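You operate a simulated robot arm through the tools that you are given. There is no shell and no other tool. Be economical: measure what you need, move in short steps, check, and stop when the job is done.

Carry out the task below with a simulated robot arm. There is one attempt and no reset: what you move stays moved.

TASK
Pull the breakfast cabinet door at the end open.

It is judged by the outcome, as a careful person would: the job done as asked, and still so three seconds after it is handed in. It fails if anything else is knocked over, pushed out of place, dropped, spilled or broken.

THE ROBOT
A 7-joint arm with a two-finger parallel gripper, fixed in place. Base frame: the origin is at the foot of the arm, x ahead of it, y to its left, z up. Lengths are in mm, angles in rad, forces in N, time in s.
With the tool pointing down near the work surface it reaches from about 300 to 700 mm from the base axis. Its first joint turns from -1.152 to 1.152 rad. Payload 1.57 kg.
Tool frame: the origin (TCP) lies between the finger pads and is the grasp point; the fingertips stand 30 mm ahead of it; z points along the fingers, y is the line along which they close. The gripper opens to 110 mm. The fingers are 24 mm wide and 12 mm thick; the gripper's body (48 by 112 mm) begins 78 mm behind the TCP.
Orientation is that of the tool frame in the base frame, as [roll, pitch, yaw] about the fixed x, y, z axes, in that order (R = Rz(yaw) Ry(pitch) Rx(roll)). With the fingers straight down and closing along the base's y, the tool's x points along the base's -x, its y along +y and its z along -z.

THE INTERFACE
- The arm moves only by the tool nudge_tool. Its argument "series" is a list that holds one entry, the list of rows, each a list of 7 numbers: the turn, a rotation vector about the tool's x, y, z in rad, then the shift along the tool's x, y, z in mm, then the finger opening in mm, from 0 to 110. In form: [[[wx, wy, wz, dx, dy, dz, jaw], ...]]. A call has 1 to 10 rows; each row shifts and turns the commanded pose from where the row before left it, along the tool's axes as they then stand. A row lasts 0.2 s, in which the tool goes at most 50 mm and 0.15 rad; a call with a longer step from one row to the next is refused whole, and so is a gripper value outside its range. A pose out of reach is approached as far as the arm can. The call stops where the force on the tool passes 40 N (or 10 N more than at its start, if that is more) or the arm is blocked; 0.2 s more then pass. The fingers move at their own pace (about 108 mm/s each) and stop on an object; they squeeze with about 38 N. The grip force told is the motor's: it shows also when the fingers shut on nothing. Time passes only in rows, and 0.2 s behind the last, so rows that do not move let the fingers close. It gives the time, the measured TCP pose, the force on the tool (base axes), the opening and the grip force at its end, in the units of the frame above (readings bear some noise).
- Cameras (640 x 400 px; columns grow to the right, rows downward): "scene" is fixed at [153.4, -394.4, 1383.8]; the picture's right is [0.84, -0.55, 0.00], its down [-0.41, -0.63, -0.66] and it looks along [0.36, 0.55, -0.75] (base axes); focal length 327 px, centre (320, 200). "wrist" rides on the gripper at [-36, 0, -80] in the tool frame; the picture's right is [0.00, -1.00, 0.00], its down [0.97, 0.00, -0.24] and it looks along [0.24, 0.00, 0.97] (tool axes); focal length 218 px, centre (320, 200).
- capture(camera): a new picture of that camera. No time passes.
- probe_pixels(camera, pixels): for up to 12 pixels [column, row] of the newest picture of that camera ("zoom" is the newest enlarged one), the place [x, y, z] in the base frame of the surface seen there, good to about 2 mm. No time passes.
- enlarge(camera, box): a new picture of the part [left, top, right, bottom] of that camera's present view, enlarged. No time passes.
- close_job(): hands the job in; it is judged then, once.

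Work in short steps. Measure before you move; look again where a grasp or a placing could have gone wrong, and mend it. You have 60 turns and 22 pictures in all, the two below and enlarged ones among them. Open the gripper and draw the arm clear of the work before you hand the job in, unless the task says otherwise; then end with one line.

The tools are called after "Call:" by a JSON object that holds its "fn" and its "kwargs". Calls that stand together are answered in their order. nudge_tool: Moves the arm, as the interface text tells. Its arguments: {"type":"object","properties":{"series":{"type":"array"}},"required":["series"]} The other tools are called the same way: capture (camera) takes a picture; probe_pixels (camera, pixels) gives the place of the surface under pixels of a picture; enlarge (camera, box) takes an enlarged picture of a part of a camera's view; close_job () hands the job in.

At the start:

```text
t: 0.0
ee_pos: [446.4, 81.6, 959.8]
tcp_rot: [3.141, 0.0, 3.141]
contact_force: [-0.5, 0.1, 0.1]
opening: 110.3
grip_force: 0.1
```

scene: 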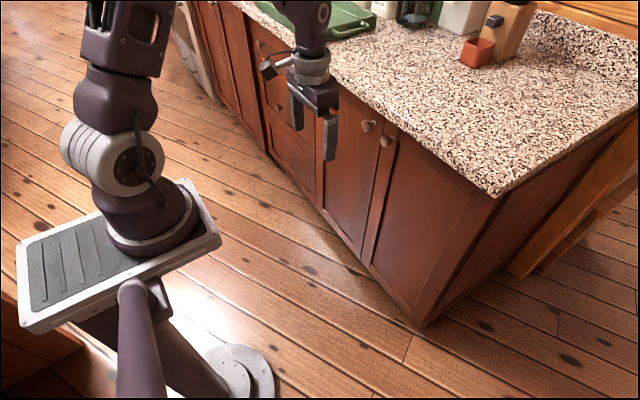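
wrist: 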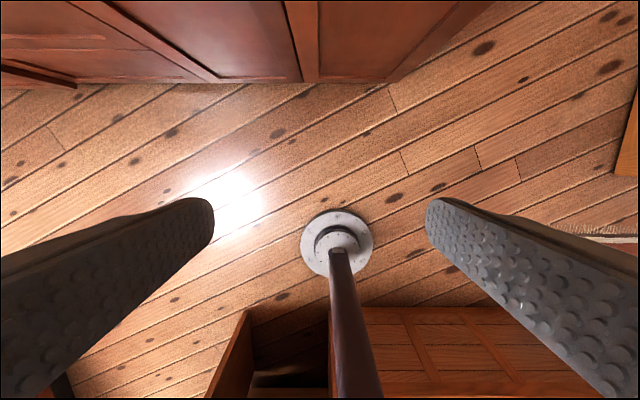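

The end door seems to be the rightmost one, with its knob near (386,141). I'll enlarge that area and probe the knobs and door face.

Call:
{"fn": "enlarge", "kwargs": {"camera": "scene", "box": [300, 80, 500, 205]}}

Call:
{"fn": "probe_pixels", "kwargs": {"camera": "scene", "pixels": [[386, 141], [368, 126], [400, 160], [440, 180], [480, 205], [415, 310], [380, 250], [375, 200], [340, 150], [494, 195], [400, 132], [345, 95]]}}

```text
3.20 times, centred on (400, 142) of scene
```

zoom: 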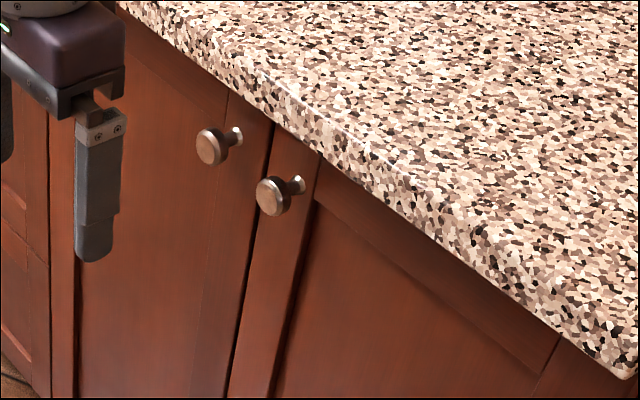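

```text
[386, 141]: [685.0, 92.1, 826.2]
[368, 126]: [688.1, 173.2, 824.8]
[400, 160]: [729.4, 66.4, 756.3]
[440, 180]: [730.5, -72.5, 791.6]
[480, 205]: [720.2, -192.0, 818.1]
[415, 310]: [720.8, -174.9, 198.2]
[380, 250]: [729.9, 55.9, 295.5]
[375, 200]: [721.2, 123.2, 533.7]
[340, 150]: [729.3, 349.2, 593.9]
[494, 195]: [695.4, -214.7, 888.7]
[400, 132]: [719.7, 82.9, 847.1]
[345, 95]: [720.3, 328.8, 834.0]
```

The end door's knob is at about (685, 92, 826) and the door face is at x≈720. I'll probe the knob's extents, the underside of the counter edge and the hinge edge.

Call:
{"fn": "probe_pixels", "kwargs": {"camera": "zoom", "pixels": [[270, 180], [270, 212], [259, 196], [281, 205], [284, 190], [298, 184], [276, 127], [318, 152], [420, 212], [245, 260], [300, 230], [560, 345]]}}

Call:
{"fn": "probe_pixels", "kwargs": {"camera": "scene", "pixels": [[380, 165], [388, 165], [372, 165], [460, 200], [470, 215], [490, 205], [486, 225], [430, 320], [450, 150], [420, 140], [410, 148]]}}

```text
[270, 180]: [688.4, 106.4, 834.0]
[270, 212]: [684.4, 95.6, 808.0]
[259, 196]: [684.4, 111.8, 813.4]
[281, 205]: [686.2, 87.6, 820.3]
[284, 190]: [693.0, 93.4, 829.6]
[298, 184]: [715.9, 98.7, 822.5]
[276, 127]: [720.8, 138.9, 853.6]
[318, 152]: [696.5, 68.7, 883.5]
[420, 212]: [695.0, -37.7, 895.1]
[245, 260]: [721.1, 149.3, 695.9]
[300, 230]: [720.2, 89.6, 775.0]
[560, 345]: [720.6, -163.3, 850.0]
```

```text
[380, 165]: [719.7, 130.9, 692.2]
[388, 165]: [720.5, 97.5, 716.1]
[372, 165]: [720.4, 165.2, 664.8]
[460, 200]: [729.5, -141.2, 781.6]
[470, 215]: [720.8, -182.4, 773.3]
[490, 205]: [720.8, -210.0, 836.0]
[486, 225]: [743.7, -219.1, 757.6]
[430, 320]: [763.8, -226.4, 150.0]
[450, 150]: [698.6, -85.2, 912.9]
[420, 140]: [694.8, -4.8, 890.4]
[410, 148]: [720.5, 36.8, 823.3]
```

Knob disc: centre about (688, 99, 821), roughly 26 mm across, with its stem behind. The hinge edge is near y≈-200. I'll swing the tool level, pointing at +x, while easing it forward and down.

Call:
{"fn": "nudge_tool", "kwargs": {"series": [[[0, -0.15, 0, 0, 0, 10, 60], [0, -0.15, 0, 0, 0, 10, 60], [0, -0.15, 0, 0, 0, 10, 60], [0, -0.15, 0, 0, 0, 10, 60], [0, -0.15, 0, 0, 0, 10, 60], [0, -0.15, 0, 0, 0, 10, 60], [0, -0.15, 0, 0, 0, 10, 60], [0, -0.15, 0, 0, 0, 10, 60], [0, -0.15, 0, 0, 0, 10, 60], [0, -0.15, 0, 0, 0, 10, 60]]]}}

```text
t: 2.2
ee_pos: [511.5, 84.3, 887.9]
tcp_rot: [3.139, 1.502, 3.14]
contact_force: [0.2, -0.9, -0.5]
opening: 59.9
grip_force: 0.1
out of reach, approached as far as the arm can: row 6
```

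Nearly level now. I'll finish the tilt and roll about the tool axis so the fingers close vertically, which lets the knob pivot between them as the door swings.

Call:
{"fn": "nudge_tool", "kwargs": {"series": [[[0, -0.07, 0, 0, 0, 0, 60], [0, 0, 0.15, 0, 0, 0, 60], [0, 0, 0.15, 0, 0, 0, 60], [0, 0, 0.15, 0, 0, 0, 60], [0, 0, 0.15, 0, 0, 0, 60], [0, 0, 0.15, 0, 0, 0, 60], [0, 0, 0.15, 0, 0, 0, 60], [0, 0, 0.15, 0, 0, 0, 60], [0, 0, 0.15, 0, 0, 0, 60], [0, 0, 0.15, 0, 0, 0, 60]]]}}

```text
t: 4.4
ee_pos: [511.0, 83.8, 888.1]
tcp_rot: [1.573, 0.218, 1.571]
contact_force: [-0.6, -0.1, -0.1]
opening: 60.4
grip_force: 0.1
```

Finishing the roll, then lining up at the knob's height, still short of it.

Call:
{"fn": "nudge_tool", "kwargs": {"series": [[[0, 0, 0.11, 0, 0, 0, 60], [0, 0, 0.108, 0, 0, 0, 60], [0, 0, 0, 8, -33, 10, 60], [0, 0, 0, 7, -34, 20, 60], [0, 0, 0, 0, 0, 30, 60], [0, 0, 0, 0, 0, 25, 60]]]}}

Call:
{"fn": "capture", "kwargs": {"camera": "wrist"}}

Call:
{"fn": "enlarge", "kwargs": {"camera": "scene", "box": [280, 60, 480, 185]}}

```text
t: 5.8
ee_pos: [595.5, 98.9, 821.5]
tcp_rot: [1.573, 0.004, 1.57]
contact_force: [-0.6, 0.3, 0.8]
opening: 59.8
grip_force: 0.2
```

```text
18 pictures are left
```

wrist: 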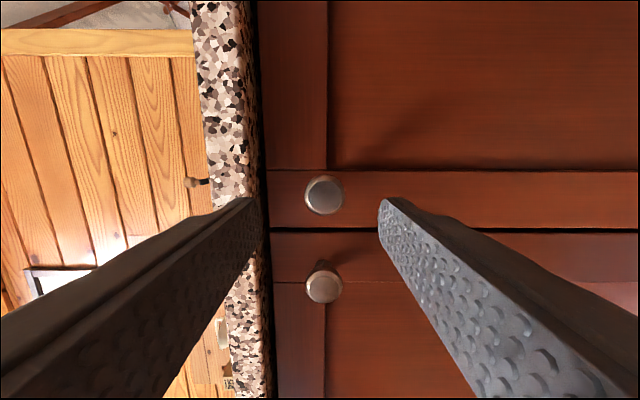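

```text
3.20 times, centred on (380, 122) of scene
```

zoom: 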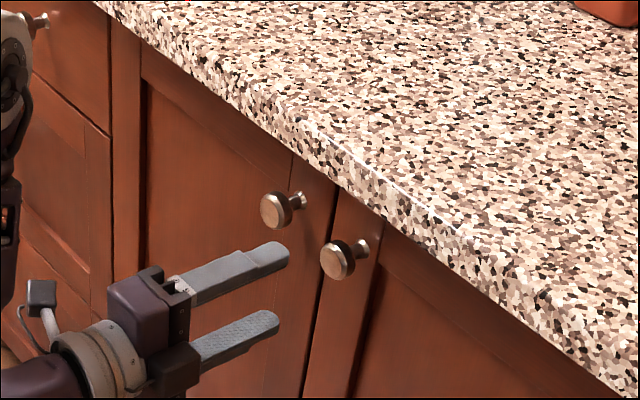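

In the wrist picture the end knob is at (323,195) and its neighbour at (323,287). I'll probe both, and the counter's underside.

Call:
{"fn": "probe_pixels", "kwargs": {"camera": "wrist", "pixels": [[323, 195], [308, 195], [339, 195], [323, 180], [323, 211], [323, 287], [262, 130], [268, 130], [290, 195], [330, 230], [330, 160]]}}

```text
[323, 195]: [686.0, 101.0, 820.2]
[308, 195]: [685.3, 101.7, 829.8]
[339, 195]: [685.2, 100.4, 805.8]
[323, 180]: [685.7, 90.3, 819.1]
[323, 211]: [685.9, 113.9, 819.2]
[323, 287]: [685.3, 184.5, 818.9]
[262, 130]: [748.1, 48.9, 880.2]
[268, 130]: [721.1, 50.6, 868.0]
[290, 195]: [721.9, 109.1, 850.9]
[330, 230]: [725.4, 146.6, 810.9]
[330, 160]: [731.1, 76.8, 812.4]
```

Knob centre is about (686, 102, 819). I'll advance so the pads straddle the disc with the tips ~8 mm short of the door, then close.

Call:
{"fn": "nudge_tool", "kwargs": {"series": [[[0, 0, 0, 3, -2.5, 16, 50], [0, 0, 0, 0, 0, 25, 50], [0, 0, 0, 0, 0, 25, 50], [0, 0, 0, 0, 0, 20, 50], [0, 0, 0, 0, 0, 0, 50]]]}}

```text
t: 7.0
ee_pos: [681.3, 103.1, 817.7]
tcp_rot: [1.573, 0.003, 1.571]
contact_force: [0.4, 0.0, -0.2]
opening: 50.3
grip_force: 0.1
```

Call:
{"fn": "nudge_tool", "kwargs": {"series": [[[0, 0, 0, 0, 0, 0, 10], [0, 0, 0, 0, 0, 0, 10], [0, 0, 0, 0, 0, 0, 10]]]}}

Call:
{"fn": "capture", "kwargs": {"camera": "wrist"}}

```text
t: 7.8
ee_pos: [681.1, 100.9, 816.0]
tcp_rot: [1.577, 0.002, 1.57]
contact_force: [1.0, -1.1, -14.3]
opening: 33.9
grip_force: 41.8
```

```text
16 pictures are left
```

wrist: 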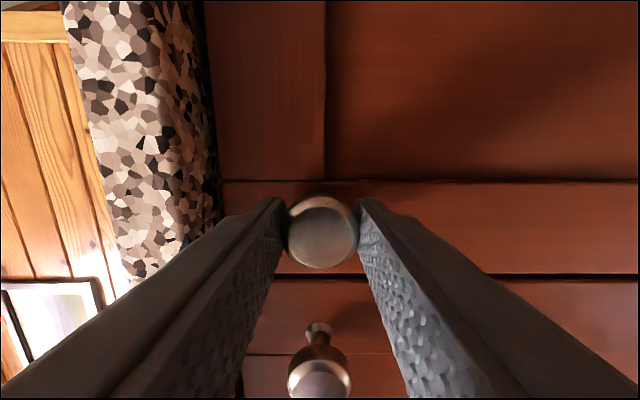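

The knob is gripped, at an opening of 34 mm. I'll pull in small arcs about the hinge (radius ~300), turning with the door.

Call:
{"fn": "nudge_tool", "kwargs": {"series": [[[0, 0.03, 0, -1, 0, -9, 10], [0, 0.05, 0, -2, 0, -15, 10], [0, 0.05, 0, -2, 0, -15, 10]]]}}

Call:
{"fn": "capture", "kwargs": {"camera": "scene"}}

```text
t: 8.6
ee_pos: [641.6, 95.0, 816.5]
tcp_rot: [1.578, 0.002, 1.702]
contact_force: [-2.2, -0.1, -21.4]
opening: 33.9
grip_force: 41.4
```

```text
15 pictures are left
```

scene: 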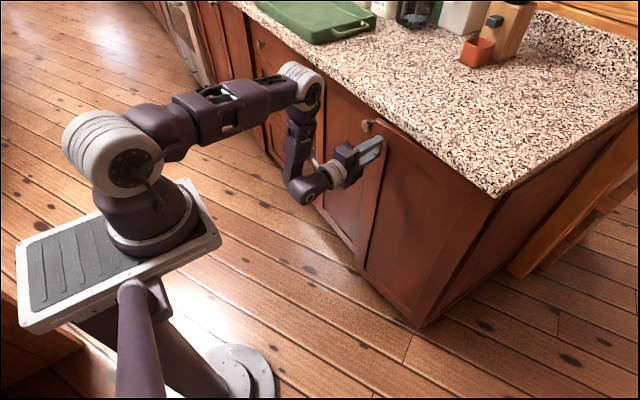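

The door is following: the opening is unchanged and the door edge has shifted in the picture. I'll drop ~2 mm to ease the vertical load and carry on.

Call:
{"fn": "nudge_tool", "kwargs": {"series": [[[0, 0.05, 0, -2, -2, -15, 10], [0, 0.06, 0, -2.6, 0, -18, 10], [0, 0.06, 0, -2.6, 0, -18, 10], [0, 0.06, 0, -2.6, 0, -18, 10]]]}}

```text
t: 9.6
ee_pos: [576.4, 70.9, 816.9]
tcp_rot: [1.572, 0.004, 1.928]
contact_force: [1.9, -3.5, -2.4]
opening: 33.7
grip_force: 41.1
```

Forces are low and the pose matches the arc (θ≈0.36). Continuing.

Call:
{"fn": "nudge_tool", "kwargs": {"series": [[[0, 0.06, 0, -2.6, 0, -18, 10], [0, 0.06, 0, -2.6, 0, -18, 10], [0, 0.06, 0, -2.6, 0, -18, 10], [0, 0.06, 0, -2.6, 0, -18, 10], [0, 0.06, 0, -2.6, 0, -18, 10]]]}}

Call:
{"fn": "capture", "kwargs": {"camera": "scene"}}

```text
t: 10.8
ee_pos: [503.8, 18.6, 817.9]
tcp_rot: [1.573, 0.001, 2.231]
contact_force: [-5.3, 3.0, 2.5]
opening: 33.6
grip_force: 41.7
```

```text
14 pictures are left
```

scene: 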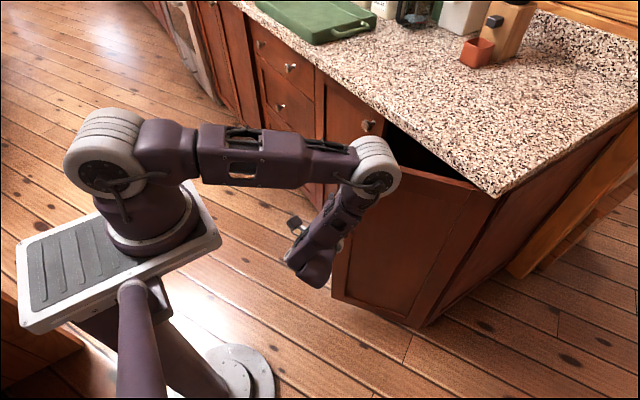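

Open about 38°. I'll continue the same arc.

Call:
{"fn": "nudge_tool", "kwargs": {"series": [[[0, 0.06, 0, -2.6, 0, -18, 10], [0, 0.06, 0, -2.6, 0, -18, 10], [0, 0.06, 0, -2.6, 0, -18, 10], [0, 0.06, 0, -2.6, 0, -18, 10]]]}}

```text
t: 11.8
ee_pos: [457.1, -37.3, 816.8]
tcp_rot: [1.575, -0.002, 2.476]
contact_force: [-28.2, 19.4, 8.2]
opening: 34.1
grip_force: 41.5
```

The force is building (~34 N) along the door, away from the hinge, so my path has crept towards the hinge. I'll correct sideways by about +6 mm and look.

Call:
{"fn": "nudge_tool", "kwargs": {"series": [[[0, 0, 0, 3, 0, 0, 10], [0, 0, 0, 3, 0, 0, 10]]]}}

Call:
{"fn": "capture", "kwargs": {"camera": "scene"}}

Call:
{"fn": "capture", "kwargs": {"camera": "wrist"}}

```text
t: 12.4
ee_pos: [456.1, -38.0, 817.0]
tcp_rot: [1.576, 0.007, 2.464]
contact_force: [19.8, -10.8, -5.1]
opening: 33.8
grip_force: 41.7
```

```text
13 pictures are left
```

scene: 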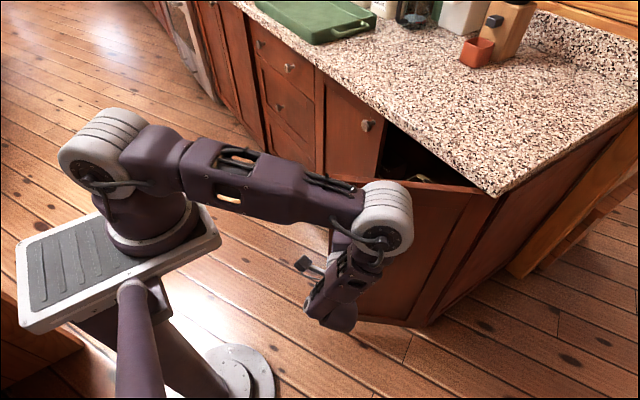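

```text
12 pictures are left
```

wrist: 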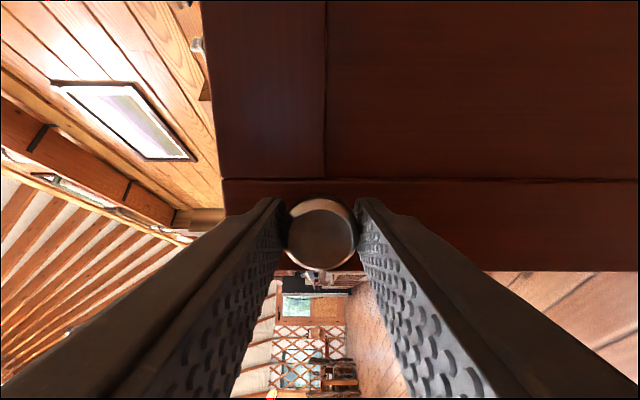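

A slight overcorrection; I'll back off 2 mm and continue the swing with a smaller sideways term.

Call:
{"fn": "nudge_tool", "kwargs": {"series": [[[0, 0, 0, -2, 0, 0, 10], [0, 0.06, 0, -2.3, 0, -18, 10], [0, 0.06, 0, -2.3, 0, -18, 10], [0, 0.06, 0, -2.3, 0, -18, 10]]]}}

```text
t: 13.4
ee_pos: [430.0, -85.4, 816.2]
tcp_rot: [1.575, 0.001, 2.651]
contact_force: [19.0, -9.6, -0.8]
opening: 33.6
grip_force: 41.3
```

θ≈1.08 (62°). I'll take 2.5 mm off sideways and go on.

Call:
{"fn": "nudge_tool", "kwargs": {"series": [[[0, 0, 0, -2.5, 0, 0, 10], [0, 0.06, 0, -2.5, 0, -18, 10], [0, 0.06, 0, -2.5, 0, -18, 10], [0, 0.06, 0, -2.5, 0, -18, 10]]]}}

```text
t: 14.4
ee_pos: [413.7, -136.8, 817.7]
tcp_rot: [1.575, -0.003, 2.835]
contact_force: [-32.0, 9.7, -3.9]
opening: 33.8
grip_force: 41.4
```

Open about 72°. One correction and two more small steps.

Call:
{"fn": "nudge_tool", "kwargs": {"series": [[[0, 0, 0, 4, 0, 0, 10], [0, 0.06, 0, -2, 0, -18, 10], [0, 0.06, 0, -2, 0, -18, 10], [0, 0, 0, 0, 0, 0, 10]]]}}

```text
t: 15.4
ee_pos: [408.0, -172.6, 816.4]
tcp_rot: [1.579, 0.0, 2.952]
contact_force: [4.9, -0.6, -23.2]
opening: 33.6
grip_force: 41.3
```

Open about 79° with low horizontal force. I'll ease the vertical load, release and back straight off the knob.

Call:
{"fn": "nudge_tool", "kwargs": {"series": [[[0, 0, 0, 0, -2, 0, 10], [0, 0, 0, 0, 0, 0, 56], [0, 0, 0, 0, 0, 0, 56], [0, 0, 0, 0, 0, -15, 56], [0, 0, 0, 0, 0, -20, 56], [0, 0, 0, 0, 0, -25, 56]]]}}

Call:
{"fn": "capture", "kwargs": {"camera": "scene"}}

Call:
{"fn": "capture", "kwargs": {"camera": "wrist"}}

```text
t: 16.8
ee_pos: [400.6, -197.1, 817.5]
tcp_rot: [1.581, -0.002, 2.943]
contact_force: [0.1, -0.5, 0.0]
opening: 56.0
grip_force: 0.1
out of reach, approached as far as the arm can: row 5, 6
```

```text
11 pictures are left
```

scene: 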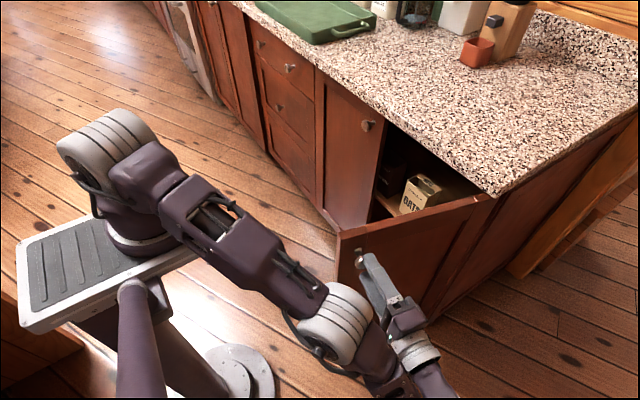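

```text
10 pictures are left
```

wrist: 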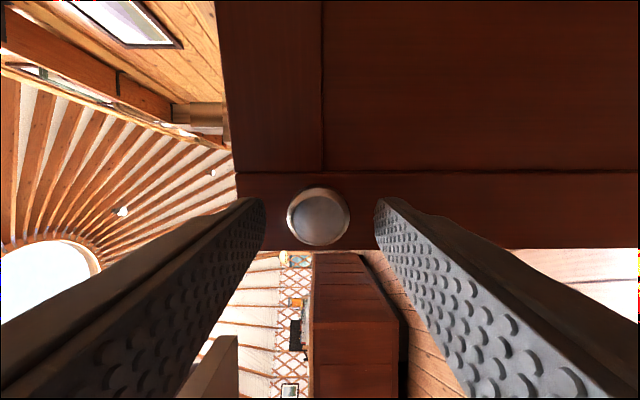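

Released, and the door stays open. The retreat hit the reach limit after 25 mm, so I'll turn the tool back towards straight ahead. The fingers are above and below the knob, so they can slide sideways past it.

Call:
{"fn": "nudge_tool", "kwargs": {"series": [[[0, -0.1, 0, 0, 0, 0, 60], [0, -0.1, 0, 0, 0, 0, 60], [0, -0.1, 0, 0, 0, -5, 60], [0, -0.1, 0, 0, 0, -5, 60]]]}}

Call:
{"fn": "capture", "kwargs": {"camera": "wrist"}}

```text
t: 17.8
ee_pos: [397.3, -205.4, 816.6]
tcp_rot: [1.575, 0.002, 2.549]
contact_force: [-0.2, 0.9, -0.4]
opening: 59.8
grip_force: 0.1
```

```text
9 pictures are left
```

wrist: 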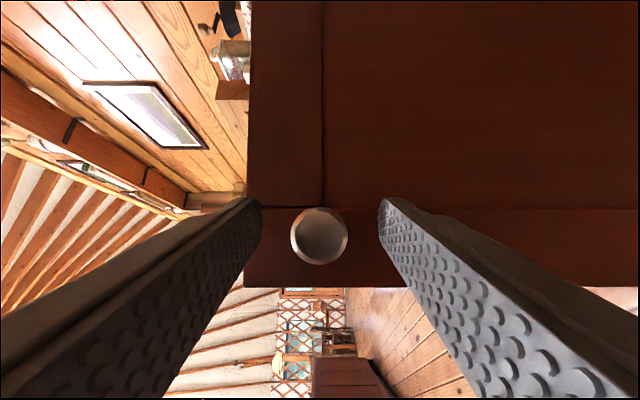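

Clear and force-free; now backing off along the tool axis.

Call:
{"fn": "nudge_tool", "kwargs": {"series": [[[0, -0.05, 0, 0, 0, -15, 60], [0, -0.05, 0, 0, 0, -20, 60], [0, -0.05, 0, 0, 0, -20, 60], [0, -0.05, 0, 0, 0, -15, 60]]]}}

```text
t: 18.8
ee_pos: [365.7, -244.6, 818.7]
tcp_rot: [1.578, 0.001, 2.349]
contact_force: [-0.6, 0.7, -0.1]
opening: 60.2
grip_force: 0.1
out of reach, approached as far as the arm can: row 3, 4
```

About 50 mm clear of the knob. I'll lift a little and check the final state.

Call:
{"fn": "nudge_tool", "kwargs": {"series": [[[0, 0, 0, 0, 20, 0, 60], [0, 0, 0, 0, 30, 0, 60], [0, 0, 0, 0, 30, 0, 60], [0, 0, 0, 0, 30, 0, 60], [0, 0, 0, 0, 0, 0, 60]]]}}

Call:
{"fn": "capture", "kwargs": {"camera": "scene"}}

```text
t: 20.0
ee_pos: [367.0, -244.7, 931.6]
tcp_rot: [1.575, 0.002, 2.352]
contact_force: [-0.8, 0.3, 0.6]
opening: 59.9
grip_force: 0.1
```

```text
8 pictures are left
```

scene: 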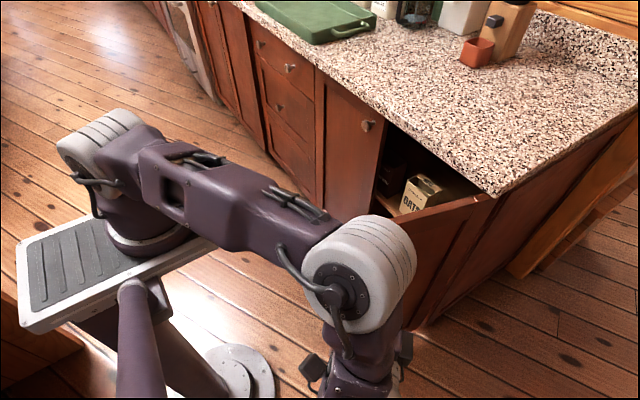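

The door stands wide open with the oats visible inside. The gripper is open and the arm is clear, so I'm handing in.

Call:
{"fn": "close_job", "kwargs": {}}

```text
The job is handed in.
```

The breakfast cabinet door at the end is open to about 79°. In the last picture the arm was clear of it and nothing else looked disturbed.
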